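You operate a simulated robot arm through the tools that you are given. There is no shell and no other tool. Be economical: measure what you need, move in short steps, check, and stop when the job is done.

You are at the controls of a simulated robot arm. One attempt, no reset.

JOB
Pump the sump down and make it safe to clean.
Fine: lift the float rod by its red tip, watch the RUN lamp go off, then SUMP breaker off, panel door shut, sump lid open. Where these are worked on the way, their far stop is far enough and under half their travel is too little: panel door.

Only the result counts: the job must be done as asked and must still hold three seconds after the hand-in. Knocking over, shifting, dropping, spilling or breaking anything else fails it. A push-on lid holds only when it is set on centred and level and pressed home; a screw cap is set on level and turned clockwise until tight.

ROBOT AND FRAMES
A 6-joint arm with a two-finger parallel gripper on a trunk, on a base that drives. Base frame: it is fixed to the floor where the robot stands at the start and does not move with it; the origin is under the middle of the robot, x ahead of it, y to its left, z up. Lengths are in mm, angles in degrees, forces in N, time in s.
With the tool pointing down near the work surface it reaches from about 220 to 780 mm from the robot's upright axis, wherever it stands. Its first joint turns from -166.0 to 166.0 degrees. Places, roughly: dryer breaker [-300, 700, 1500]; float rod [600, 0, 100]; furnace breaker [-300, 800, 1400]; heater breaker [-300, 700, 1400]; panel door [-300, 700, 1400]; plugs breaker [-300, 700, 1300]; sump [500, -100, 1000]; sump breaker [-300, 800, 1300]; sump lid [400, 0, 300]; washer breaker [-300, 800, 1500]. Payload 3.91 kg.
The TCP is the grasp point between the finger pads, 30 mm short of the fingertips. In the tool frame z runs along the fingers and y along their closing line. The gripper opens to 110 mm. The fingers are 20 mm wide and 10 mm thick; the gripper's body (48 by 112 mm) begins 55 mm behind the TCP.
Orientation is that of the tool frame in the base frame, as [roll, pitch, yaw] about the fixed x, y, z axes, in that order (R = Rz(yaw) Ry(pitch) Rx(roll)). With the fingers straight down and closing along the base's y, the tool's x points along the base's -x, its y along +y and its z along -z.

CONTROLS
- The arm moves only by the tool arm_command. Its argument "steps" is a list of rows, each a list of 3 entries, a list of its own where there are three numbers: the shift along the base's x, y, z in cm, then the turn, a rotation vector about the base's x, y, z in degrees, then the gripper command, from -1 (shut) to 1 (fully open), values between in proportion. In form: [[[dx, dy, dz], [ax, ay, az], fingers], ...]. A call has 1 to 12 rows; each row is the pose to reach, as a shift and turn from the pose commanded when the call began. Each row takes 0.2 s and may step no farther than 50 mm and 8.6 degrees from the row before; otherwise, or with a gripper value out of range, the whole call is refused. Where a pose cannot be reached the arm comes as near as it can. A force on the tool above 70 N (or 10 N above the force at the start of the call, whichever is more), or a blocked arm, ends the call early, and 0.2 s more pass. The fingers move at their own pace (about 45 mm/s each) and stop on an object; they squeeze with about 26 N. The grip force told is the motor's: it shows also when the fingers shut on nothing. Time passes only in rows, and 0.2 s behind the last, so rows that repeat a pose let the fingers close. The reply holds the time, the measured pose of the TCP, the force on the tool along the base axes, the opening and the grip force, in the units named above and with some noise, with the torque about the TCP (base axes, N m) and any sound that the robot's microphone picked up.
- Cameras (640 x 400 px; columns grow to the right, rows downward): "scene" is now at [-39.7, 212, 1401.1]; the picture's right is [0.90, -0.43, 0.00], its down [-0.04, -0.08, -1.00] and it looks along [0.42, 0.90, -0.09] (base axes); focal length 214 px, centre (320, 200). "wrist" rides on the gripper at [77, 7, -115] in the tool frame; the picture's right is [-0.09, 1.00, 0.00], its down [-0.80, -0.07, -0.59] and it looks along [-0.59, -0.05, 0.80] (tool axes); focal length 270 px, centre (320, 200). There is no depth. A picture from a camera that has moved, and an enlarged one, comes with that camera's place and axes in the base frame and with its lens.
- snapshot(camera): a new picture of that camera. The clock stands still meanwhile.
- move_column(by): slides the trunk up (or, below 0, down) by that many mm; the arm and the scene camera ride with it, the base frame stays. It gives what a move gives, with no picture.
- base_move(legs): drives the robot by 1 to 6 legs, each [ahead, turn to the left] in mm and degrees, along the robot's own axes; the way and the turn of a leg run together, so that a leg with both is an arc; at most 1500 mm and 180 degrees a leg. The arm and the cameras ride along, it lands a little off, and it stops where it bumps. It gives what a move gives.
- turn_head(pan, tilt): turns the head with the scene camera to pan (to the left, within 155 degrees either way) and tilt (down, from -29 to 69), counted from straight ahead of the robot. It gives what a move gives.
- close_up(camera, box): a new picture of the part [left, top, right, bottom] of that camera's present view, enlarged. The clock stands still meanwhile.
- sign_off(): hands the job in; it is judged then, once.

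Go step by step. Nothing tells you exact positions but the pictures and the camera data: compare them with the known pose of the tool, close in by small moves and look again before you grip or let go. The budget is 120 turns and 82 pictures, counting those below and the enlarged ones. Unless the task says otherwise, let go and move clear before handing in, and close with one line.

The tools are called after ">>>" as a command line: name --argument value ..., lists and objects as JSON in quotes. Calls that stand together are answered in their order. arm_command: Moves the arm, as the interface text tells. Its arguments: {"type":"object","properties":{"steps":{"type":"array"}},"required":["steps"]} The other tools are called the same way: move_column (by) slides the trunk up or down; base_move (legs) drives the base; turn_head (pan, tilt) turns the head that bears the scene camera; snapshot (camera) takes a picture; close_up (camera, box) takes an enlarged picture of a part of a camera's view; sign_off () hands the job in.

At the start:

```text
time: 0.0
tcp_pos: [12.9, 396.4, 1145.2]
tcp_rot: [-179.3, 0.1, -179.8]
ft_force: [0.8, 0.5, 0.8]
torque: [0.01, 0.01, 0.01]
opening: 109.7
finger_force: 0.0
trunk travel left (down, up): [-300.0, 310.0]
robot x, y, heading: [-3.3, -21.8, -0.2]
head pan, tilt: [70.0, 68.8]
```

scene: 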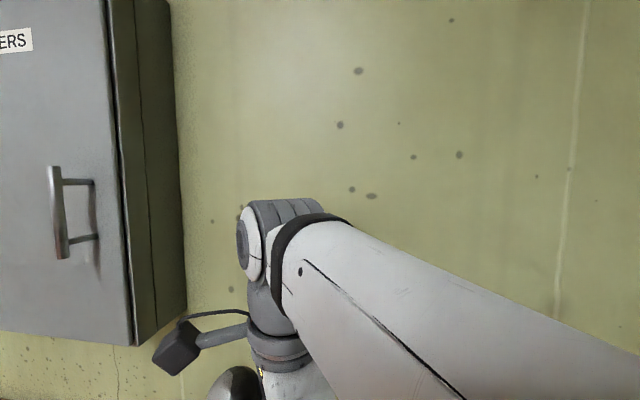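
wrist: 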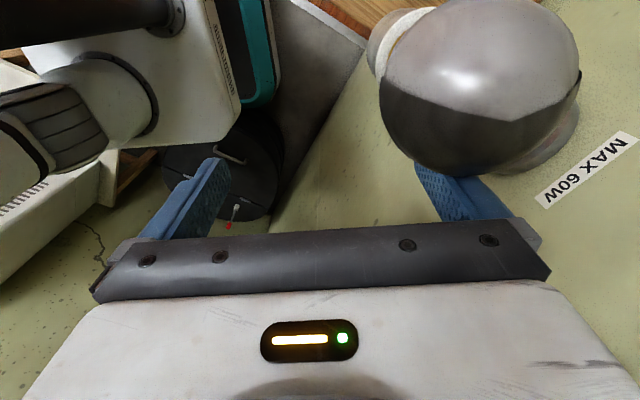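

I see the panel (grey cabinet, closed door with handle) on the left wall, and the wrist view shows the sump with its red-tipped rod on the floor. I'll look around with the head first.

>>> turn_head --pan 110 --tilt 5

>>> snapshot --camera "scene"

>>> turn_head --pan 0 --tilt 45

>>> snapshot --camera "scene"

```text
time: 1.3
tcp_pos: [13.1, 397.0, 1145.7]
tcp_rot: [-179.4, 0.1, -179.9]
ft_force: [0.4, -0.4, -1.2]
torque: [0.01, 0.04, 0.0]
opening: 109.9
finger_force: 0.0
trunk travel left (down, up): [-300.0, 310.0]
robot x, y, heading: [-3.8, -19.0, -0.1]
head pan, tilt: [110.0, 5.0]
```

```text
79 pictures are left
camera scene: at [-110.0, 215.0, 1401.4], right [0.94, 0.34, 0.0], down [0.03, -0.08, -1.0], along [-0.34, 0.94, -0.09], focal length 214 px, centre (320, 200)
```

scene: 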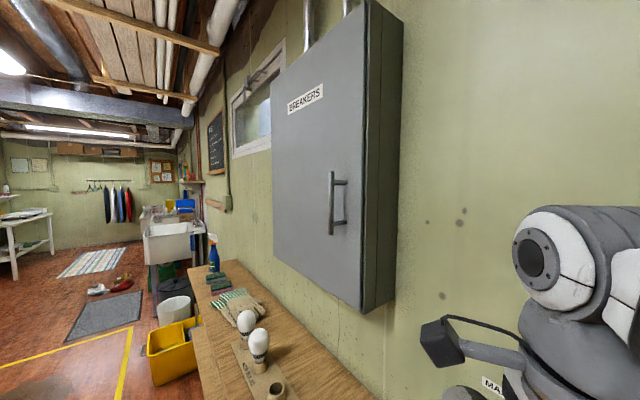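

```text
time: 3.2
tcp_pos: [14.0, 397.2, 1143.0]
tcp_rot: [-179.1, 0.1, -179.8]
ft_force: [0.9, -0.1, -0.2]
torque: [0.0, 0.02, -0.03]
opening: 110.2
finger_force: 0.0
trunk travel left (down, up): [-300.0, 310.0]
robot x, y, heading: [0.7, -18.6, 0.0]
head pan, tilt: [0.0, 45.0]
```

```text
78 pictures are left
camera scene: at [-87.2, 221.7, 1390.3], right [1.0, 0.09, 0.0], down [0.02, -0.2, -0.98], along [-0.09, 0.97, -0.21], focal length 214 px, centre (320, 200)
```

scene: 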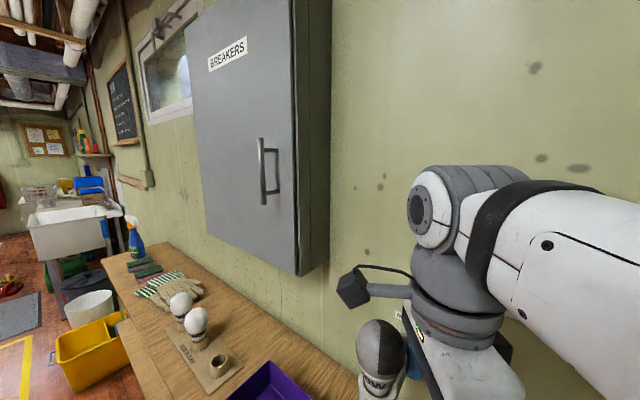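

The head seems to lag behind the command; I'll repeat the command so that time passes, and look again.

>>> turn_head --pan 0 --tilt 45

>>> snapshot --camera "scene"

```text
time: 3.8
tcp_pos: [14.3, 397.0, 1141.9]
tcp_rot: [-178.9, 0.1, 179.9]
ft_force: [0.9, -0.4, -0.3]
torque: [-0.01, 0.03, -0.02]
opening: 109.8
finger_force: 0.0
trunk travel left (down, up): [-300.0, 310.0]
robot x, y, heading: [-1.3, -18.6, -0.0]
head pan, tilt: [0.0, 45.0]
```

```text
77 pictures are left
camera scene: at [-87.1, 221.7, 1390.2], right [1.0, 0.09, 0.0], down [0.02, -0.21, -0.98], along [-0.09, 0.97, -0.21], focal length 214 px, centre (320, 200)
```

scene: 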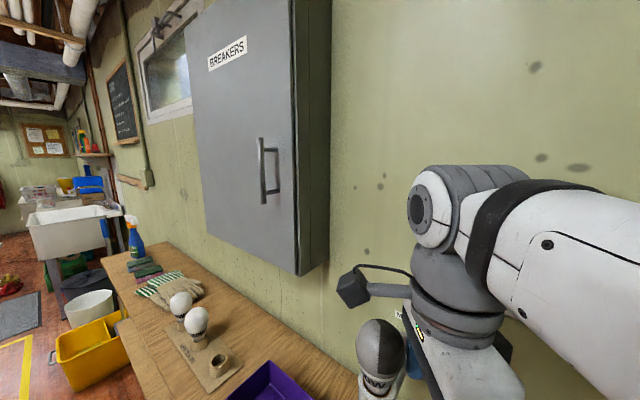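

The head is held up by the arm's elbow. I'll swing the head back and take the arm away from the head toward the front, then look at the sump.

>>> turn_head --pan 110 --tilt 5

>>> arm_command --steps '[[[0, 0, 4], [0, 0, 0], 0], [[2, -3, 6], [0, 0, 0], 0], [[5, -6, 6], [0, 0, 0], 0], [[8.5, -9.5, 6], [0, 0, 0], 0], [[12, -13, 6], [0, 0, 0], 0], [[15.5, -16.5, 6], [0, 0, 0], 0], [[19, -20, 6], [0, 0, 0], 0], [[22, -23.5, 6], [0, 0, 0], 0], [[25, -27, 6], [0, 0, 0], 0], [[28, -31, 6], [0, 0, 0], 0], [[31, -35, 6], [0, 0, 0], 0], [[33, -39, 6], [0, 0, 0], 0]]'

>>> turn_head --pan 10 --tilt 45

>>> snapshot --camera "scene"

>>> snapshot --camera "wrist"

```text
time: 5.7
tcp_pos: [12.1, 396.9, 1145.4]
tcp_rot: [-179.3, 0.1, -179.8]
ft_force: [0.9, -0.5, -0.3]
torque: [0.02, -0.04, 0.02]
opening: 110.1
finger_force: 0.0
trunk travel left (down, up): [-300.0, 310.0]
robot x, y, heading: [-0.6, -18.2, -0.1]
head pan, tilt: [110.0, 5.0]
```

```text
time: 8.3
tcp_pos: [343.1, 7.4, 1203.7]
tcp_rot: [-179.2, 0.1, -179.8]
ft_force: [-0.2, -0.1, -0.3]
torque: [-0.03, -0.04, -0.01]
opening: 55.1
finger_force: 0.0
trunk travel left (down, up): [-300.0, 310.0]
robot x, y, heading: [-2.1, -21.7, 0.1]
head pan, tilt: [110.0, 5.0]
```

```text
time: 10.1
tcp_pos: [343.4, 8.1, 1204.2]
tcp_rot: [-179.3, 0.1, -179.7]
ft_force: [0.2, -0.2, -0.5]
torque: [-0.02, 0.03, 0.02]
opening: 54.8
finger_force: 0.0
trunk travel left (down, up): [-300.0, 310.0]
robot x, y, heading: [2.0, -22.0, -0.1]
head pan, tilt: [10.0, 45.0]
```

```text
76 pictures are left
camera scene: at [1.4, 143.0, 1338.4], right [0.17, -0.98, 0.0], down [-0.7, -0.12, -0.71], along [0.7, 0.12, -0.71], focal length 214 px, centre (320, 200)
```

scene: 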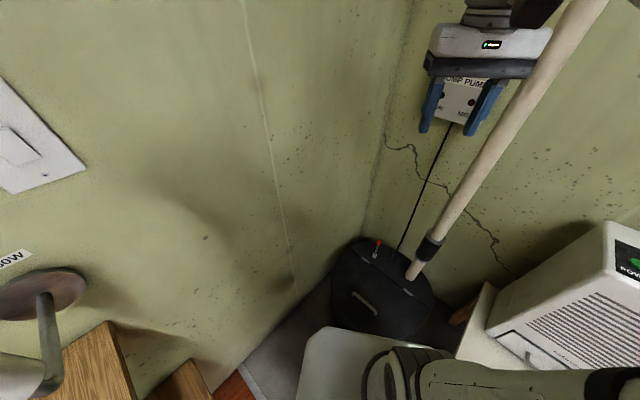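

```text
75 pictures are left
camera wrist: at [264.9, 15.3, 1317.8], right [0.08, 1.0, -0.01], down [0.8, -0.06, 0.6], along [0.59, -0.06, -0.8], focal length 270 px, centre (320, 200)
```

wrist: 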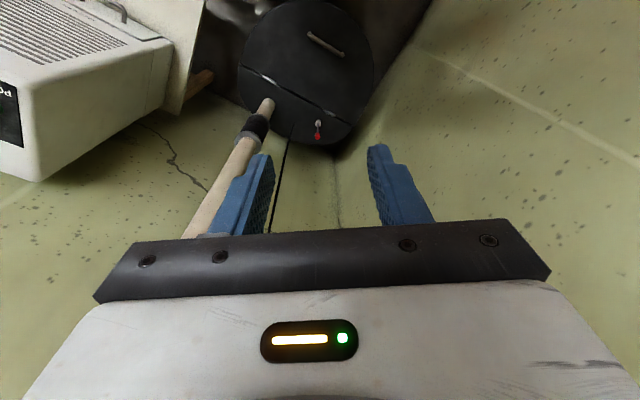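

The sump drum stands in the corner with a hinged front lid (handle), red-tipped rod at its rear, and a broom/mop handle leaning on it; a SUMP PUMP box hangs behind. Closer look.

>>> close_up --camera "scene" --box '[310, 200, 470, 350]'

>>> close_up --camera "wrist" --box '[180, 0, 420, 150]'

>>> close_up --camera "scene" --box '[380, 0, 640, 160]'

```text
2.67 times, centred on (390, 275) of scene
camera zoom: at [1.4, 143.0, 1338.4], right [0.17, -0.98, 0.0], down [-0.7, -0.12, -0.71], along [0.7, 0.12, -0.71], focal length 572 px, centre (133, 0)
```

zoom: 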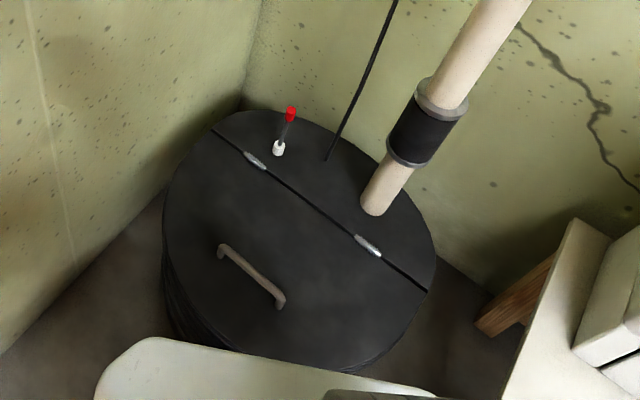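

```text
2.67 times, centred on (300, 75) of wrist
camera zoom: at [264.9, 15.3, 1317.8], right [0.08, 1.0, -0.01], down [0.8, -0.06, 0.6], along [0.59, -0.06, -0.8], focal length 721 px, centre (373, 533)
```

zoom: 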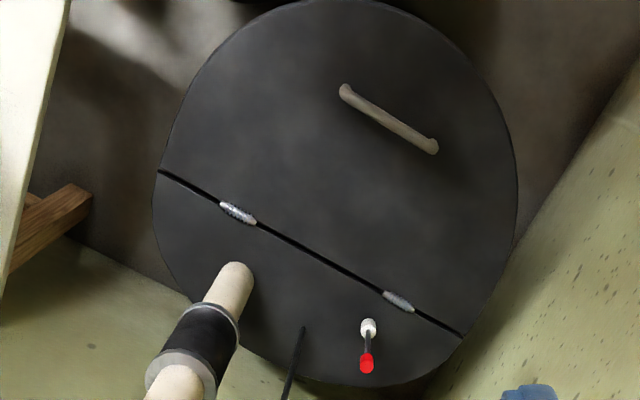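

```text
2.46 times, centred on (510, 80) of scene
camera zoom: at [1.4, 143.0, 1338.4], right [0.17, -0.98, 0.0], down [-0.7, -0.12, -0.71], along [0.7, 0.12, -0.71], focal length 528 px, centre (-148, 495)
```

zoom: 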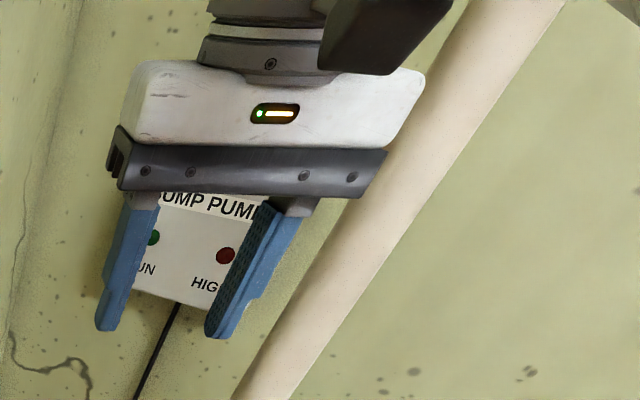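

Triangulated: red tip ≈ (629, -35, 459), lid handle centre ≈ (368, 16, 375), hinge line through (526, -86). I'll lower the trunk, then look at the lamp box and the rod again.

>>> move_column --by -300

>>> turn_head --pan 0 --tilt 25

>>> snapshot --camera "scene"

```text
time: 13.1
tcp_pos: [343.4, 7.1, 904.4]
tcp_rot: [-179.3, 0.2, -179.8]
ft_force: [-0.9, 0.1, 1.0]
torque: [0.0, -0.03, 0.04]
opening: 54.9
finger_force: 0.1
trunk travel left (down, up): [0.0, 610.0]
robot x, y, heading: [-0.3, -20.9, -0.1]
head pan, tilt: [10.0, 45.0]
```

```text
time: 13.9
tcp_pos: [343.3, 6.5, 904.4]
tcp_rot: [-179.3, 0.1, -179.8]
ft_force: [0.7, 0.1, -0.1]
torque: [0.0, 0.02, 0.01]
opening: 55.4
finger_force: 0.1
trunk travel left (down, up): [0.0, 610.0]
robot x, y, heading: [-0.0, -19.5, -0.1]
head pan, tilt: [0.0, 25.0]
```

```text
71 pictures are left
camera scene: at [13.4, 128.8, 1068.9], right [0.0, -1.0, 0.0], down [-0.42, 0.0, -0.91], along [0.91, 0.0, -0.42], focal length 214 px, centre (320, 200)
```

scene: 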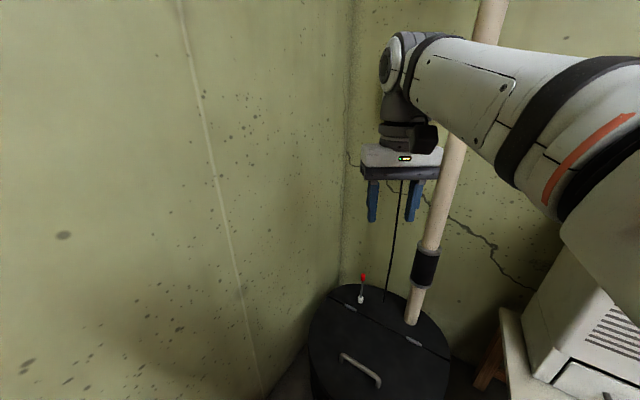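

The wall is close behind the rod, so I'll turn the tool about -34° so the slim side faces the wall, and go above the red tip.

>>> arm_command --steps '[[[0, 0, 0], [0, 0, -8.4], 0], [[2, 0, -3], [0, 0, -16.8], 0], [[5, -0.5, -6], [0, 0, -25.2], 0], [[8, -1, -9], [0, 0, -33.6], 0], [[11, -1.5, -12], [0, 0, -33.6], 0], [[14, -2, -15], [0, 0, -33.6], 0], [[17, -2.5, -18], [0, 0, -33.6], 0], [[20, -3, -21], [0, 0, -33.6], 0], [[22, -3.5, -24], [0, 0, -33.6], 0], [[24, -3.8, -26], [0, 0, -33.6], 0], [[26, -4, -28], [0, 0, -33.6], 0], [[26, -4, -28], [0, 0, -33.6], 0]]'

>>> snapshot --camera "wrist"

>>> snapshot --camera "scene"

```text
time: 16.5
tcp_pos: [604.4, -33.0, 623.6]
tcp_rot: [-179.3, 0.1, 146.6]
ft_force: [-0.3, -0.6, 0.1]
torque: [0.01, 0.01, 0.01]
opening: 55.1
finger_force: 0.1
trunk travel left (down, up): [0.0, 610.0]
robot x, y, heading: [-4.3, -19.9, -0.0]
head pan, tilt: [0.0, 25.0]
```

```text
70 pictures are left
camera wrist: at [542.8, 16.3, 737.2], right [0.62, 0.78, -0.01], down [0.63, -0.49, 0.6], along [0.46, -0.38, -0.8], focal length 270 px, centre (320, 200)
```

wrist: 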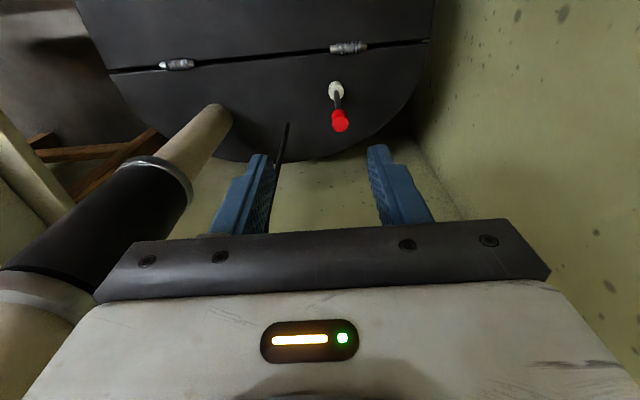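

```text
69 pictures are left
camera scene: at [13.6, 128.8, 1069.0], right [0.0, -1.0, 0.0], down [-0.42, 0.0, -0.91], along [0.91, 0.0, -0.42], focal length 214 px, centre (320, 200)
```

scene: 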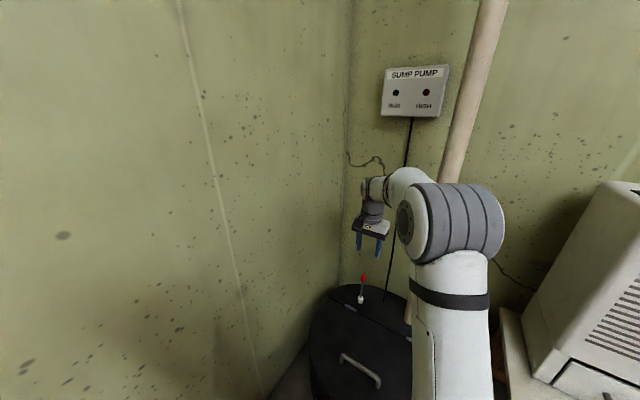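

>>> close_up --camera "scene" --box '[370, 55, 460, 125]'

>>> close_up --camera "scene" --box '[320, 200, 420, 320]'

```text
5.71 times, centred on (415, 90) of scene
camera zoom: at [13.6, 128.8, 1069.0], right [0.0, -1.0, 0.0], down [-0.42, 0.0, -0.91], along [0.91, 0.0, -0.42], focal length 1226 px, centre (-223, 829)
```

zoom: 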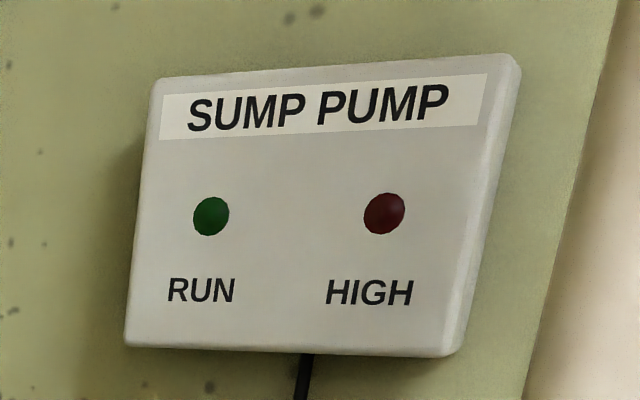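

```text
3.33 times, centred on (370, 260) of scene
camera zoom: at [13.6, 128.8, 1069.0], right [0.0, -1.0, 0.0], down [-0.42, 0.0, -0.91], along [0.91, 0.0, -0.42], focal length 715 px, centre (153, 0)
```

zoom: 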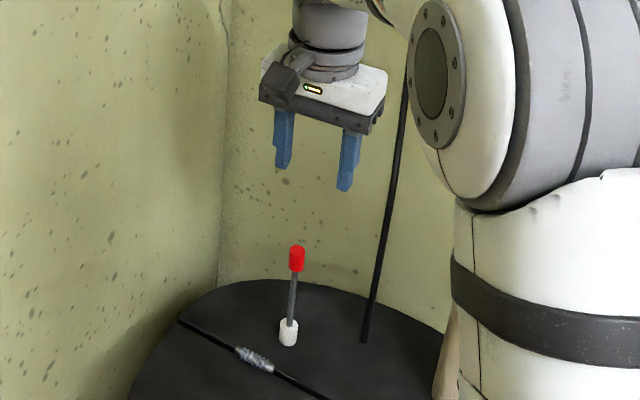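

RUN lamp is currently dark, so lifting the float should start the pump; I'll hold until it goes off. Moving down over the tip now.

>>> arm_command --steps '[[[2.9, -0.2, 0], [0, 0, 0], 0], [[2.9, -0.2, -4], [0, 0, 0], 0], [[2.9, -0.2, -8], [0, 0, 0], 0], [[2.9, -0.2, -11], [0, 0, 0], 0], [[2.9, -0.2, -11], [0, 0, 0], 0]]'

>>> snapshot --camera "wrist"

>>> close_up --camera "scene" --box '[320, 200, 420, 320]'

```text
time: 17.7
tcp_pos: [632.3, -35.2, 512.4]
tcp_rot: [-179.3, 0.1, 146.7]
ft_force: [-0.3, -0.4, -0.3]
torque: [0.05, -0.04, -0.02]
opening: 54.9
finger_force: 0.0
trunk travel left (down, up): [0.0, 610.0]
robot x, y, heading: [-2.0, -16.1, -0.3]
head pan, tilt: [0.0, 25.0]
```

```text
66 pictures are left
camera wrist: at [571.6, 13.9, 626.5], right [0.62, 0.78, -0.01], down [0.63, -0.49, 0.6], along [0.46, -0.38, -0.8], focal length 270 px, centre (320, 200)
```

wrist: 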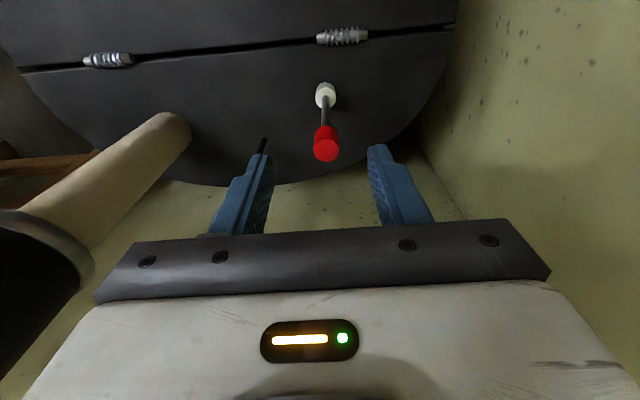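

```text
3.33 times, centred on (370, 260) of scene
camera zoom: at [13.6, 128.8, 1069.0], right [0.0, -1.0, 0.0], down [-0.42, 0.0, -0.91], along [0.91, 0.0, -0.42], focal length 715 px, centre (153, 0)
```

zoom: 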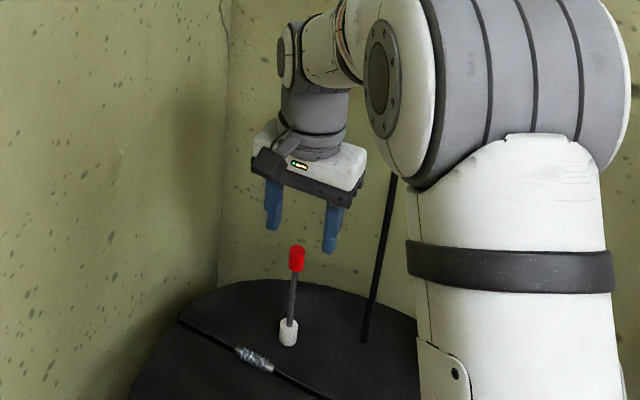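

>>> arm_command --steps '[[[0, 0, -3], [0, 0, 0], 0], [[0.1, 0.1, -5.6], [0, 0, 0], 0], [[0.1, 0.1, -5.6], [0, 0, 0], 0]]'

>>> snapshot --camera "wrist"

```text
time: 18.5
tcp_pos: [632.9, -32.6, 458.1]
tcp_rot: [-179.3, 0.1, 146.6]
ft_force: [-0.2, -0.2, 0.1]
torque: [0.01, 0.02, 0.02]
opening: 55.0
finger_force: 0.1
trunk travel left (down, up): [0.0, 610.0]
robot x, y, heading: [-1.6, -18.3, 0.0]
head pan, tilt: [0.0, 25.0]
```

```text
64 pictures are left
camera wrist: at [572.9, 15.4, 570.9], right [0.62, 0.78, -0.01], down [0.63, -0.49, 0.6], along [0.46, -0.38, -0.8], focal length 270 px, centre (320, 200)
```

wrist: 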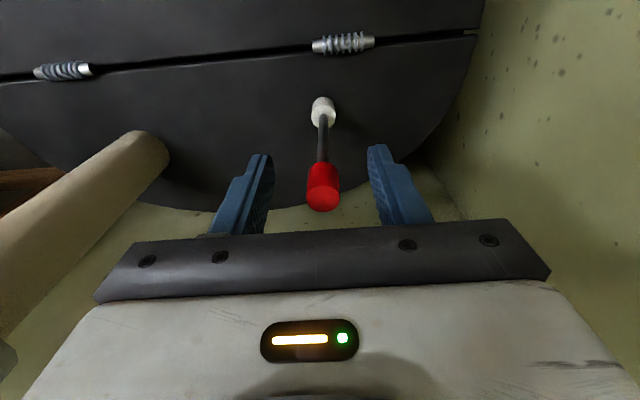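

The red tip lies between the pads; closing on it.

>>> arm_command --steps '[[[0, 0, 0], [0, 0, 0], -1], [[0, 0, 0], [0, 0, 0], -1], [[0, 0, 0], [0, 0, 0], -1], [[0, 0, 0], [0, 0, 0], -1], [[0, 0, 0], [0, 0, 0], -1]]'

>>> arm_command --steps '[[[0, 0, 1], [0, 0, 0], -1], [[0, 0, 2], [0, 0, 0], -1], [[0, 0, 3], [0, 0, 0], -1], [[0, 0, 4], [0, 0, 0], -1]]'

>>> snapshot --camera "scene"

```text
time: 19.7
tcp_pos: [634.8, -33.0, 457.1]
tcp_rot: [-179.3, 0.0, 146.6]
ft_force: [9.7, 16.2, 0.5]
torque: [0.62, -0.44, 0.11]
opening: 17.2
finger_force: 44.9
trunk travel left (down, up): [0.0, 610.0]
robot x, y, heading: [-0.8, -18.1, -0.1]
head pan, tilt: [0.0, 25.0]
```

```text
time: 20.7
tcp_pos: [634.6, -33.2, 496.6]
tcp_rot: [-179.2, 0.0, 146.6]
ft_force: [17.4, 19.9, -1.3]
torque: [0.56, -0.63, 0.13]
opening: 17.4
finger_force: 45.0
trunk travel left (down, up): [0.0, 610.0]
robot x, y, heading: [-1.7, -20.5, -0.1]
head pan, tilt: [0.0, 25.0]
```

```text
63 pictures are left
camera scene: at [14.4, 129.6, 1068.8], right [0.0, -1.0, 0.0], down [-0.42, 0.0, -0.91], along [0.91, 0.0, -0.42], focal length 214 px, centre (320, 200)
```

scene: 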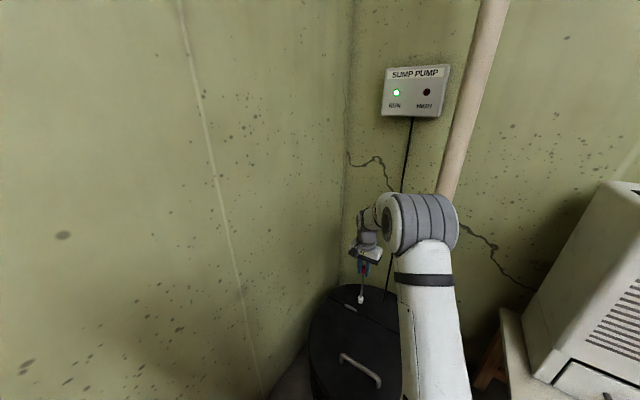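

RUN lamp is lit with the rod lifted. I'll hold it (easing sideways a touch) and wait for the lamp to go off.

>>> arm_command --steps '[[[0.1, 0.15, 0], [0, 0, 0], -1], [[0.1, 0.15, 0], [0, 0, 0], -1], [[0.1, 0.15, 0], [0, 0, 0], -1], [[0.1, 0.15, 0], [0, 0, 0], -1], [[0.1, 0.15, 0], [0, 0, 0], -1], [[0.1, 0.15, 0], [0, 0, 0], -1], [[0.1, 0.15, 0], [0, 0, 0], -1], [[0.1, 0.15, 0], [0, 0, 0], -1], [[0.1, 0.15, 0], [0, 0, 0], -1], [[0.1, 0.15, 0], [0, 0, 0], -1], [[0.1, 0.15, 0], [0, 0, 0], -1], [[0.1, 0.15, 0], [0, 0, 0], -1]]'

>>> arm_command --steps '[[[0, 0, 0], [0, 0, 0], -1], [[0, 0, 0], [0, 0, 0], -1], [[0, 0, 0], [0, 0, 0], -1], [[0, 0, 0], [0, 0, 0], -1], [[0, 0, 0], [0, 0, 0], -1], [[0, 0, 0], [0, 0, 0], -1], [[0, 0, 0], [0, 0, 0], -1], [[0, 0, 0], [0, 0, 0], -1], [[0, 0, 0], [0, 0, 0], -1], [[0, 0, 0], [0, 0, 0], -1], [[0, 0, 0], [0, 0, 0], -1], [[0, 0, 0], [0, 0, 0], -1]]'

>>> close_up --camera "scene" --box '[340, 55, 460, 315]'

```text
time: 23.3
tcp_pos: [635.3, -32.5, 497.3]
tcp_rot: [-179.3, 0.0, 146.6]
ft_force: [-2.0, -10.9, -1.3]
torque: [0.43, -0.23, -0.07]
opening: 17.0
finger_force: 44.8
trunk travel left (down, up): [0.0, 610.0]
robot x, y, heading: [-0.3, -20.8, -0.1]
head pan, tilt: [0.0, 25.0]
```

```text
time: 25.9
tcp_pos: [633.6, -33.7, 496.9]
tcp_rot: [-179.3, 0.0, 146.5]
ft_force: [-6.5, -15.0, -1.7]
torque: [0.39, -0.23, -0.09]
opening: 17.2
finger_force: 45.4
trunk travel left (down, up): [0.0, 610.0]
robot x, y, heading: [-0.1, -16.5, -0.0]
head pan, tilt: [0.0, 25.0]
```

```text
1.54 times, centred on (400, 185) of scene
camera zoom: at [13.4, 128.1, 1069.1], right [0.0, -1.0, 0.0], down [-0.42, 0.0, -0.91], along [0.91, 0.0, -0.42], focal length 330 px, centre (197, 223)
```

zoom: 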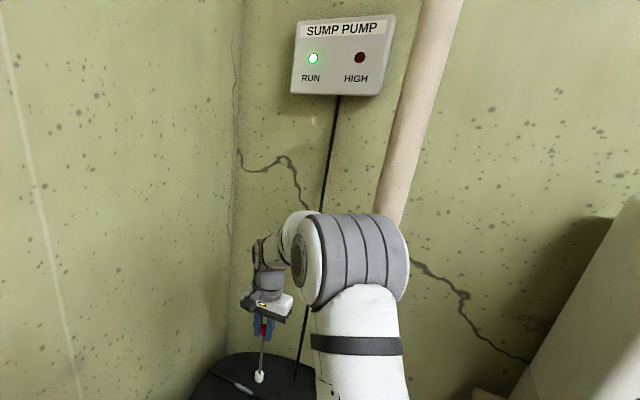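

Lamp still on; keep holding.

>>> arm_command --steps '[[[-0.05, -0.07, 0], [0, 0, 0], -1], [[-0.05, -0.07, 0], [0, 0, 0], -1], [[-0.05, -0.07, 0], [0, 0, 0], -1], [[-0.05, -0.07, 0], [0, 0, 0], -1], [[-0.05, -0.07, 0], [0, 0, 0], -1], [[-0.05, -0.07, 0], [0, 0, 0], -1], [[-0.05, -0.07, 0], [0, 0, 0], -1], [[-0.05, -0.07, 0], [0, 0, 0], -1], [[-0.05, -0.07, 0], [0, 0, 0], -1], [[-0.05, -0.07, 0], [0, 0, 0], -1], [[-0.05, -0.07, 0], [0, 0, 0], -1], [[-0.05, -0.07, 0], [0, 0, 0], -1]]'

>>> arm_command --steps '[[[0, 0, 0], [0, 0, 0], -1], [[0, 0, 0], [0, 0, 0], -1], [[0, 0, 0], [0, 0, 0], -1], [[0, 0, 0], [0, 0, 0], -1], [[0, 0, 0], [0, 0, 0], -1], [[0, 0, 0], [0, 0, 0], -1], [[0, 0, 0], [0, 0, 0], -1], [[0, 0, 0], [0, 0, 0], -1], [[0, 0, 0], [0, 0, 0], -1], [[0, 0, 0], [0, 0, 0], -1], [[0, 0, 0], [0, 0, 0], -1], [[0, 0, 0], [0, 0, 0], -1]]'

>>> close_up --camera "scene" --box '[370, 55, 460, 125]'

```text
time: 28.5
tcp_pos: [634.1, -33.3, 497.7]
tcp_rot: [-179.4, 0.1, 146.6]
ft_force: [3.4, -2.4, -1.5]
torque: [0.39, -0.44, 0.0]
opening: 17.0
finger_force: 44.6
trunk travel left (down, up): [0.0, 610.0]
robot x, y, heading: [-3.1, -19.9, -0.1]
head pan, tilt: [0.0, 25.0]
```

```text
time: 31.1
tcp_pos: [633.7, -31.9, 498.0]
tcp_rot: [-179.4, 0.2, 146.7]
ft_force: [6.1, 3.1, -1.5]
torque: [0.48, -0.35, 0.05]
opening: 17.5
finger_force: 44.6
trunk travel left (down, up): [0.0, 610.0]
robot x, y, heading: [-2.3, -16.9, -0.2]
head pan, tilt: [0.0, 25.0]
```

```text
5.71 times, centred on (415, 90) of scene
camera zoom: at [14.0, 128.8, 1068.9], right [0.0, -1.0, 0.0], down [-0.42, 0.0, -0.91], along [0.91, 0.0, -0.42], focal length 1226 px, centre (-223, 829)
```

zoom: 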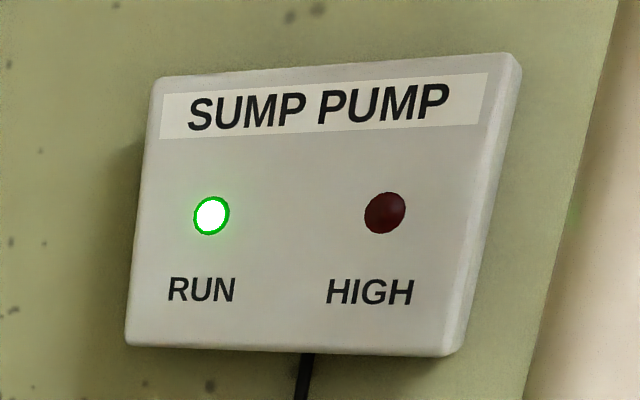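

Still on; hold longer.

>>> arm_command --steps '[[[0, 0, 0], [0, 0, 0], -1], [[0, 0, 0], [0, 0, 0], -1], [[0, 0, 0], [0, 0, 0], -1], [[0, 0, 0], [0, 0, 0], -1], [[0, 0, 0], [0, 0, 0], -1], [[0, 0, 0], [0, 0, 0], -1], [[0, 0, 0], [0, 0, 0], -1], [[0, 0, 0], [0, 0, 0], -1], [[0, 0, 0], [0, 0, 0], -1], [[0, 0, 0], [0, 0, 0], -1], [[0, 0, 0], [0, 0, 0], -1], [[0, 0, 0], [0, 0, 0], -1]]'

>>> arm_command --steps '[[[0, 0, 0], [0, 0, 0], -1], [[0, 0, 0], [0, 0, 0], -1], [[0, 0, 0], [0, 0, 0], -1], [[0, 0, 0], [0, 0, 0], -1], [[0, 0, 0], [0, 0, 0], -1], [[0, 0, 0], [0, 0, 0], -1], [[0, 0, 0], [0, 0, 0], -1], [[0, 0, 0], [0, 0, 0], -1], [[0, 0, 0], [0, 0, 0], -1], [[0, 0, 0], [0, 0, 0], -1], [[0, 0, 0], [0, 0, 0], -1], [[0, 0, 0], [0, 0, 0], -1]]'

>>> arm_command --steps '[[[0, 0, 0], [0, 0, 0], -1], [[0, 0, 0], [0, 0, 0], -1], [[0, 0, 0], [0, 0, 0], -1], [[0, 0, 0], [0, 0, 0], -1], [[0, 0, 0], [0, 0, 0], -1], [[0, 0, 0], [0, 0, 0], -1], [[0, 0, 0], [0, 0, 0], -1], [[0, 0, 0], [0, 0, 0], -1], [[0, 0, 0], [0, 0, 0], -1], [[0, 0, 0], [0, 0, 0], -1], [[0, 0, 0], [0, 0, 0], -1], [[0, 0, 0], [0, 0, 0], -1]]'

>>> close_up --camera "scene" --box '[370, 55, 460, 125]'

```text
time: 33.7
tcp_pos: [633.0, -33.5, 497.1]
tcp_rot: [-179.2, 0.1, 146.6]
ft_force: [6.3, 5.8, -1.9]
torque: [0.55, -0.38, 0.04]
opening: 17.2
finger_force: 44.9
trunk travel left (down, up): [0.0, 610.0]
robot x, y, heading: [-1.7, -22.2, 0.2]
head pan, tilt: [0.0, 25.0]
```

```text
time: 36.3
tcp_pos: [634.6, -31.9, 497.0]
tcp_rot: [-179.2, 0.1, 146.7]
ft_force: [4.8, 5.7, -2.3]
torque: [0.54, -0.37, 0.04]
opening: 17.7
finger_force: 45.3
trunk travel left (down, up): [0.0, 610.0]
robot x, y, heading: [0.0, -19.6, -0.4]
head pan, tilt: [0.0, 25.0]
```

```text
time: 38.9
tcp_pos: [633.7, -32.4, 497.0]
tcp_rot: [-179.3, 0.1, 146.6]
ft_force: [4.3, 6.2, -2.3]
torque: [0.57, -0.36, 0.06]
opening: 17.3
finger_force: 44.8
trunk travel left (down, up): [0.0, 610.0]
robot x, y, heading: [0.8, -22.4, -0.2]
head pan, tilt: [0.0, 25.0]
```

```text
5.71 times, centred on (415, 90) of scene
camera zoom: at [14.0, 129.0, 1068.9], right [0.0, -1.0, 0.0], down [-0.42, 0.0, -0.91], along [0.91, 0.0, -0.42], focal length 1226 px, centre (-223, 829)
```

zoom: 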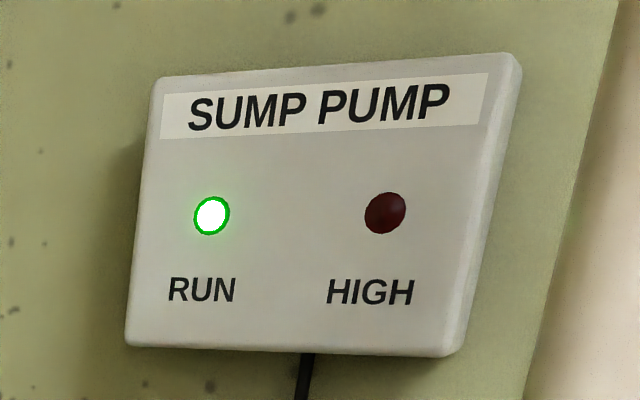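

The rod's weight is slowly growing (water falling). I hold on.

>>> arm_command --steps '[[[0, 0, 0], [0, 0, 0], -1], [[0, 0, 0], [0, 0, 0], -1], [[0, 0, 0], [0, 0, 0], -1], [[0, 0, 0], [0, 0, 0], -1], [[0, 0, 0], [0, 0, 0], -1], [[0, 0, 0], [0, 0, 0], -1], [[0, 0, 0], [0, 0, 0], -1], [[0, 0, 0], [0, 0, 0], -1], [[0, 0, 0], [0, 0, 0], -1], [[0, 0, 0], [0, 0, 0], -1], [[0, 0, 0], [0, 0, 0], -1], [[0, 0, 0], [0, 0, 0], -1]]'

>>> arm_command --steps '[[[0, 0, 0], [0, 0, 0], -1], [[0, 0, 0], [0, 0, 0], -1], [[0, 0, 0], [0, 0, 0], -1], [[0, 0, 0], [0, 0, 0], -1], [[0, 0, 0], [0, 0, 0], -1], [[0, 0, 0], [0, 0, 0], -1], [[0, 0, 0], [0, 0, 0], -1], [[0, 0, 0], [0, 0, 0], -1], [[0, 0, 0], [0, 0, 0], -1], [[0, 0, 0], [0, 0, 0], -1], [[0, 0, 0], [0, 0, 0], -1], [[0, 0, 0], [0, 0, 0], -1]]'

>>> arm_command --steps '[[[0, 0, 0], [0, 0, 0], -1], [[0, 0, 0], [0, 0, 0], -1], [[0, 0, 0], [0, 0, 0], -1], [[0, 0, 0], [0, 0, 0], -1], [[0, 0, 0], [0, 0, 0], -1], [[0, 0, 0], [0, 0, 0], -1], [[0, 0, 0], [0, 0, 0], -1], [[0, 0, 0], [0, 0, 0], -1], [[0, 0, 0], [0, 0, 0], -1], [[0, 0, 0], [0, 0, 0], -1], [[0, 0, 0], [0, 0, 0], -1], [[0, 0, 0], [0, 0, 0], -1]]'

>>> arm_command --steps '[[[0, 0, 0], [0, 0, 0], -1], [[0, 0, 0], [0, 0, 0], -1], [[0, 0, 0], [0, 0, 0], -1], [[0, 0, 0], [0, 0, 0], -1], [[0, 0, 0], [0, 0, 0], -1], [[0, 0, 0], [0, 0, 0], -1], [[0, 0, 0], [0, 0, 0], -1], [[0, 0, 0], [0, 0, 0], -1], [[0, 0, 0], [0, 0, 0], -1], [[0, 0, 0], [0, 0, 0], -1], [[0, 0, 0], [0, 0, 0], -1], [[0, 0, 0], [0, 0, 0], -1]]'

>>> close_up --camera "scene" --box '[340, 55, 460, 315]'

```text
time: 41.5
tcp_pos: [634.2, -32.0, 498.2]
tcp_rot: [-179.2, 0.1, 146.6]
ft_force: [3.6, 6.5, -3.3]
torque: [0.57, -0.36, 0.03]
opening: 17.0
finger_force: 45.0
trunk travel left (down, up): [0.0, 610.0]
robot x, y, heading: [-5.5, -20.2, -0.2]
head pan, tilt: [0.0, 25.0]
```

```text
time: 44.1
tcp_pos: [633.5, -32.4, 497.0]
tcp_rot: [-179.2, 0.1, 146.6]
ft_force: [4.7, 6.6, -3.4]
torque: [0.54, -0.36, 0.03]
opening: 17.5
finger_force: 45.0
trunk travel left (down, up): [0.0, 610.0]
robot x, y, heading: [-0.3, -25.2, 0.0]
head pan, tilt: [0.0, 25.0]
```

```text
time: 46.7
tcp_pos: [634.3, -32.1, 497.3]
tcp_rot: [-179.2, 0.1, 146.6]
ft_force: [4.0, 5.2, -3.2]
torque: [0.59, -0.31, 0.07]
opening: 17.2
finger_force: 45.2
trunk travel left (down, up): [0.0, 610.0]
robot x, y, heading: [1.6, -20.1, -0.0]
head pan, tilt: [0.0, 25.0]
```

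```text
time: 49.3
tcp_pos: [634.1, -32.4, 497.8]
tcp_rot: [-179.2, 0.1, 146.6]
ft_force: [3.4, 5.5, -3.9]
torque: [0.55, -0.35, 0.04]
opening: 17.2
finger_force: 45.0
trunk travel left (down, up): [0.0, 610.0]
robot x, y, heading: [-3.0, -17.4, -0.4]
head pan, tilt: [0.0, 25.0]
```

```text
1.54 times, centred on (400, 185) of scene
camera zoom: at [14.0, 129.0, 1068.9], right [0.0, -1.0, 0.0], down [-0.42, 0.0, -0.91], along [0.91, 0.0, -0.42], focal length 330 px, centre (197, 223)
```

zoom: 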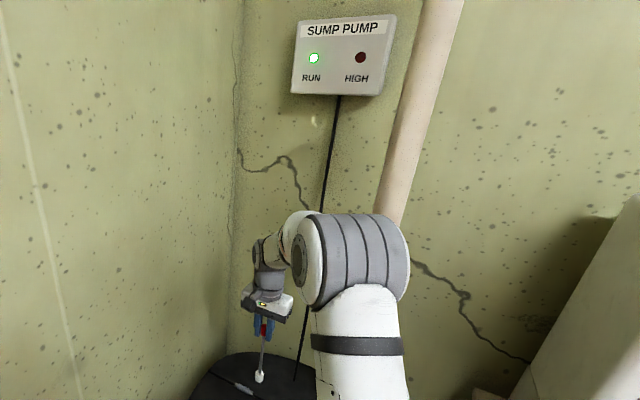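

Weight continues to increase, lamp still on; holding further.

>>> arm_command --steps '[[[0, 0, 0], [0, 0, 0], -1], [[0, 0, 0], [0, 0, 0], -1], [[0, 0, 0], [0, 0, 0], -1], [[0, 0, 0], [0, 0, 0], -1], [[0, 0, 0], [0, 0, 0], -1], [[0, 0, 0], [0, 0, 0], -1], [[0, 0, 0], [0, 0, 0], -1], [[0, 0, 0], [0, 0, 0], -1], [[0, 0, 0], [0, 0, 0], -1], [[0, 0, 0], [0, 0, 0], -1], [[0, 0, 0], [0, 0, 0], -1], [[0, 0, 0], [0, 0, 0], -1]]'

>>> arm_command --steps '[[[0, 0, 0], [0, 0, 0], -1], [[0, 0, 0], [0, 0, 0], -1], [[0, 0, 0], [0, 0, 0], -1], [[0, 0, 0], [0, 0, 0], -1], [[0, 0, 0], [0, 0, 0], -1], [[0, 0, 0], [0, 0, 0], -1], [[0, 0, 0], [0, 0, 0], -1], [[0, 0, 0], [0, 0, 0], -1], [[0, 0, 0], [0, 0, 0], -1], [[0, 0, 0], [0, 0, 0], -1], [[0, 0, 0], [0, 0, 0], -1], [[0, 0, 0], [0, 0, 0], -1]]'

>>> arm_command --steps '[[[0, 0, 0], [0, 0, 0], -1], [[0, 0, 0], [0, 0, 0], -1], [[0, 0, 0], [0, 0, 0], -1], [[0, 0, 0], [0, 0, 0], -1], [[0, 0, 0], [0, 0, 0], -1], [[0, 0, 0], [0, 0, 0], -1], [[0, 0, 0], [0, 0, 0], -1], [[0, 0, 0], [0, 0, 0], -1], [[0, 0, 0], [0, 0, 0], -1], [[0, 0, 0], [0, 0, 0], -1], [[0, 0, 0], [0, 0, 0], -1], [[0, 0, 0], [0, 0, 0], -1]]'

>>> arm_command --steps '[[[0, 0, 0], [0, 0, 0], -1], [[0, 0, 0], [0, 0, 0], -1], [[0, 0, 0], [0, 0, 0], -1], [[0, 0, 0], [0, 0, 0], -1], [[0, 0, 0], [0, 0, 0], -1], [[0, 0, 0], [0, 0, 0], -1], [[0, 0, 0], [0, 0, 0], -1], [[0, 0, 0], [0, 0, 0], -1], [[0, 0, 0], [0, 0, 0], -1], [[0, 0, 0], [0, 0, 0], -1], [[0, 0, 0], [0, 0, 0], -1], [[0, 0, 0], [0, 0, 0], -1]]'

>>> close_up --camera "scene" --box '[340, 55, 460, 315]'

```text
time: 51.9
tcp_pos: [634.1, -32.5, 498.3]
tcp_rot: [-179.2, 0.1, 146.5]
ft_force: [3.5, 5.7, -3.8]
torque: [0.54, -0.32, 0.06]
opening: 17.5
finger_force: 44.7
trunk travel left (down, up): [0.0, 610.0]
robot x, y, heading: [-0.3, -20.4, -0.1]
head pan, tilt: [0.0, 25.0]
```

```text
time: 54.5
tcp_pos: [634.0, -33.0, 496.8]
tcp_rot: [-179.2, 0.1, 146.6]
ft_force: [3.9, 5.4, -3.7]
torque: [0.56, -0.35, 0.05]
opening: 17.4
finger_force: 44.8
trunk travel left (down, up): [0.0, 610.0]
robot x, y, heading: [-1.5, -19.7, 0.1]
head pan, tilt: [0.0, 25.0]
```

```text
time: 57.1
tcp_pos: [634.1, -32.8, 497.6]
tcp_rot: [-179.2, 0.1, 146.7]
ft_force: [2.9, 4.6, -3.4]
torque: [0.58, -0.36, 0.0]
opening: 17.1
finger_force: 45.3
trunk travel left (down, up): [0.0, 610.0]
robot x, y, heading: [-4.6, -15.8, -0.1]
head pan, tilt: [0.0, 25.0]
```

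```text
time: 59.7
tcp_pos: [634.1, -32.5, 498.7]
tcp_rot: [-179.2, 0.0, 146.6]
ft_force: [3.4, 4.6, -4.7]
torque: [0.53, -0.34, 0.08]
opening: 17.0
finger_force: 44.7
trunk travel left (down, up): [0.0, 610.0]
robot x, y, heading: [-2.4, -16.8, 0.0]
head pan, tilt: [0.0, 25.0]
```

```text
1.54 times, centred on (400, 185) of scene
camera zoom: at [14.0, 129.0, 1068.9], right [0.0, -1.0, 0.0], down [-0.42, 0.0, -0.91], along [0.91, 0.0, -0.42], focal length 330 px, centre (197, 223)
```

zoom: 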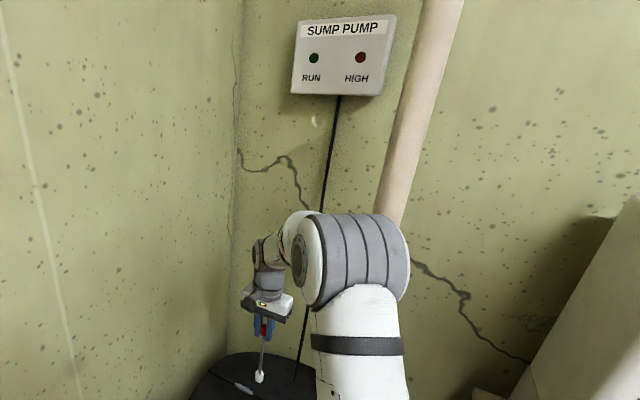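

RUN has gone off. Lower the rod gently and see where it rests.

>>> arm_command --steps '[[[0, 0, -1], [0, 0, 0], -1], [[0, 0, -2], [0, 0, 0], -1], [[0, 0, -3], [0, 0, 0], -1], [[0, 0, -4], [0, 0, 0], -1], [[0, 0, -4], [0, 0, 0], -1]]'

>>> close_up --camera "scene" --box '[340, 55, 460, 315]'

```text
time: 60.9
tcp_pos: [633.4, -33.0, 457.6]
tcp_rot: [-179.4, 0.1, 146.7]
ft_force: [2.7, 9.4, -2.2]
torque: [0.67, -0.27, 0.04]
opening: 17.5
finger_force: 44.8
trunk travel left (down, up): [0.0, 610.0]
robot x, y, heading: [-0.8, -19.5, 0.2]
head pan, tilt: [0.0, 25.0]
```

```text
1.54 times, centred on (400, 185) of scene
camera zoom: at [13.8, 129.1, 1068.9], right [0.0, -1.0, 0.0], down [-0.42, 0.0, -0.91], along [0.91, 0.0, -0.42], focal length 330 px, centre (197, 223)
```

zoom: 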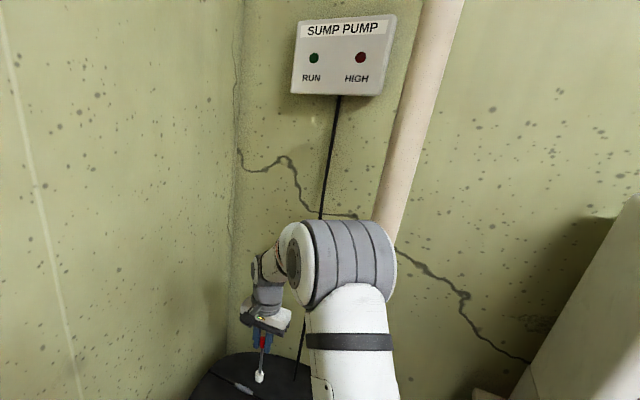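

>>> arm_command --steps '[[[0, 0, -1], [0, 0, 0], -1], [[0, 0, -2], [0, 0, 0], -1], [[0, 0, -2], [0, 0, 0], -1]]'

```text
time: 61.7
tcp_pos: [634.5, -33.4, 437.8]
tcp_rot: [-179.3, 0.1, 146.6]
ft_force: [4.3, 11.3, -1.9]
torque: [0.7, -0.22, 0.07]
opening: 17.2
finger_force: 45.0
trunk travel left (down, up): [0.0, 610.0]
robot x, y, heading: [-0.7, -20.7, 0.0]
head pan, tilt: [0.0, 25.0]
```

>>> arm_command --steps '[[[0, 0, -1], [0, 0, 0], -1], [[0, 0, -2], [0, 0, 0], -1], [[0, 0, -3], [0, 0, 0], -1], [[0, 0, -3], [0, 0, 0], -1]]'

>>> snapshot --camera "wrist"

```text
time: 62.7
tcp_pos: [633.7, -33.7, 410.6]
tcp_rot: [-179.6, 0.7, 146.6]
ft_force: [10.5, 4.1, 38.2]
torque: [0.32, -0.46, 0.01]
opening: 17.3
finger_force: 44.8
trunk travel left (down, up): [0.0, 610.0]
robot x, y, heading: [-3.0, -17.0, 0.1]
head pan, tilt: [0.0, 25.0]
```

```text
56 pictures are left
camera wrist: at [573.4, 15.9, 524.8], right [0.62, 0.78, -0.01], down [0.63, -0.49, 0.6], along [0.47, -0.38, -0.8], focal length 270 px, centre (320, 200)
```

wrist: 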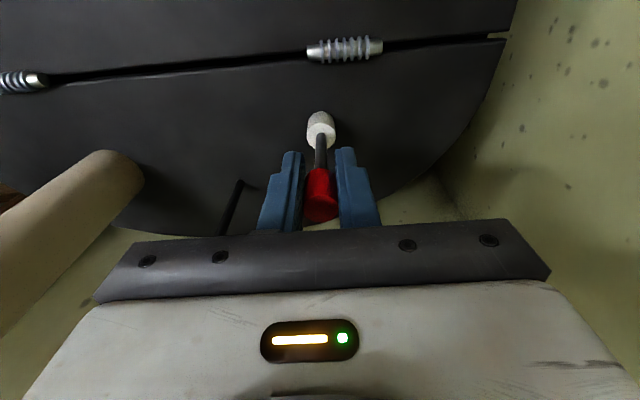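

It has bottomed at its lower stop (~412). Ease up a little, let go, and retreat up.

>>> arm_command --steps '[[[0, 0, 0.4], [0, 0, 0], -1], [[0, 0, 0.4], [0, 0, 0], 0], [[0, 0, 0.4], [0, 0, 0], 0], [[0, 0, 0.4], [0, 0, 0], 0], [[0, 0, 5], [0, 0, 0], 0], [[0, 0, 10], [0, 0, 0], 0], [[0, 0, 15], [0, 0, 0], 0], [[-3, 0, 20], [0, 0, 0], 0], [[-7, 1, 23], [0, 0, 0], 0], [[-11, 2, 26], [0, 0, 0], 0], [[-15, 3, 29], [0, 0, 0], 0]]'

>>> snapshot --camera "scene"

```text
refused: row 8 steps farther than a row can; nothing moved
```

```text
55 pictures are left
camera scene: at [11.1, 129.0, 1069.3], right [0.0, -1.0, 0.0], down [-0.42, 0.0, -0.91], along [0.91, 0.0, -0.42], focal length 214 px, centre (320, 200)
```

scene: 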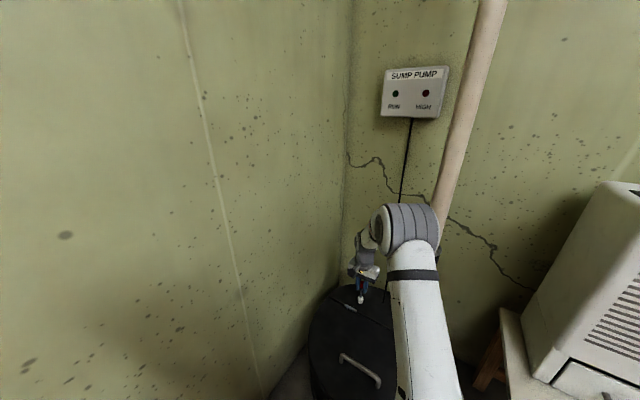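

>>> arm_command --steps '[[[0, 0, 0.4], [0, 0, 0], -1], [[0, 0, 0.4], [0, 0, 0], 0], [[0, 0, 0.4], [0, 0, 0], 0], [[0, 0, 0.4], [0, 0, 0], 0], [[0, 0, 4.5], [0, 0, 0], 0], [[0, 0, 9], [0, 0, 0], 0], [[0, 0, 13], [0, 0, 0], 0], [[-2, 0, 17], [0, 0, 0], 0], [[-4.5, 0.5, 20], [0, 0, 0], 0], [[-8, 1, 23], [0, 0, 0], 0], [[-11.5, 2, 26], [0, 0, 0], 0], [[-15, 3, 29], [0, 0, 0], 0]]'

>>> close_up --camera "scene" --box '[340, 55, 460, 315]'

```text
time: 65.3
tcp_pos: [484.1, -2.6, 697.3]
tcp_rot: [-179.3, -0.1, 146.7]
ft_force: [0.8, 0.1, 0.1]
torque: [-0.01, 0.0, 0.0]
opening: 55.0
finger_force: 0.0
trunk travel left (down, up): [0.0, 610.0]
robot x, y, heading: [-0.1, -23.9, -0.1]
head pan, tilt: [0.0, 25.0]
```

```text
1.54 times, centred on (400, 185) of scene
camera zoom: at [14.1, 128.8, 1068.9], right [0.0, -1.0, 0.0], down [-0.42, 0.0, -0.91], along [0.91, 0.0, -0.42], focal length 330 px, centre (197, 223)
```

zoom: 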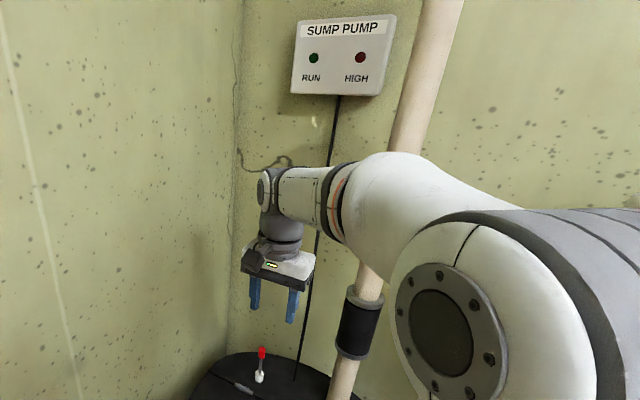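

Rod is down and RUN stays dark. Next the panel: door seems closed with handle at ≈(-225, 599, 1360), hinge at its left. I raise the trunk and survey the floor on the left before driving.

>>> move_column --by 500

>>> turn_head --pan 120 --tilt 45

>>> snapshot --camera "scene"

>>> turn_head --pan 80 --tilt 55

>>> snapshot --camera "scene"

```text
refused: 500 is not a number from -400 to 400
```

```text
time: 67.3
tcp_pos: [483.1, -5.2, 697.5]
tcp_rot: [-179.3, 0.1, 146.6]
ft_force: [0.2, -0.6, 0.4]
torque: [0.02, 0.0, 0.03]
opening: 55.0
finger_force: 0.1
trunk travel left (down, up): [0.0, 610.0]
robot x, y, heading: [-1.9, -20.4, 0.3]
head pan, tilt: [120.0, 45.0]
```

```text
53 pictures are left
camera scene: at [-119.3, 199.3, 1038.4], right [0.87, 0.5, 0.0], down [0.35, -0.61, -0.71], along [-0.35, 0.61, -0.71], focal length 214 px, centre (320, 200)
```

scene: 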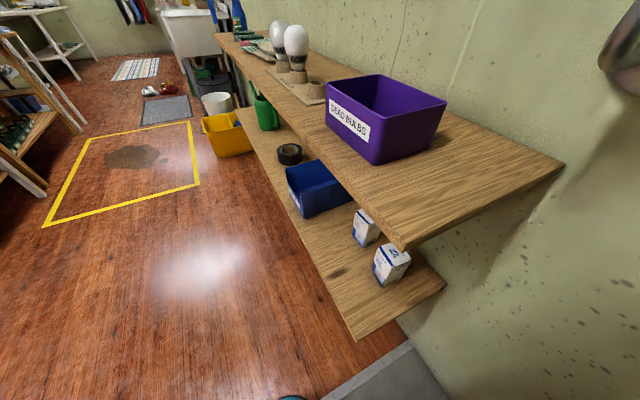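

```text
time: 68.4
tcp_pos: [484.1, -4.6, 698.1]
tcp_rot: [-179.3, 0.1, 146.6]
ft_force: [0.6, 0.1, 0.4]
torque: [0.0, -0.02, 0.0]
opening: 54.9
finger_force: 0.0
trunk travel left (down, up): [0.0, 610.0]
robot x, y, heading: [3.4, -20.1, -0.1]
head pan, tilt: [80.0, 55.0]
```

```text
52 pictures are left
camera scene: at [-66.2, 199.9, 1025.0], right [0.98, -0.17, 0.0], down [-0.14, -0.81, -0.57], along [0.1, 0.57, -0.82], focal length 214 px, centre (320, 200)
```

scene: 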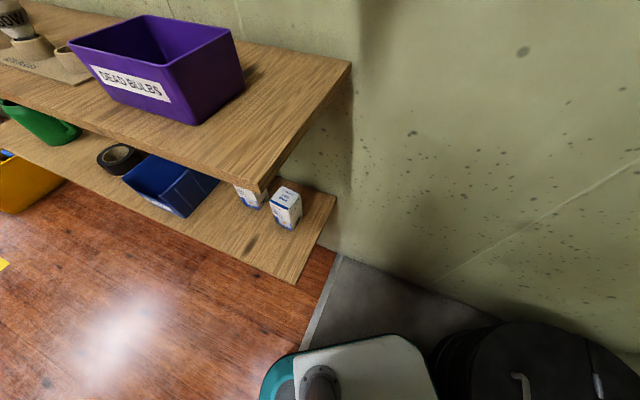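

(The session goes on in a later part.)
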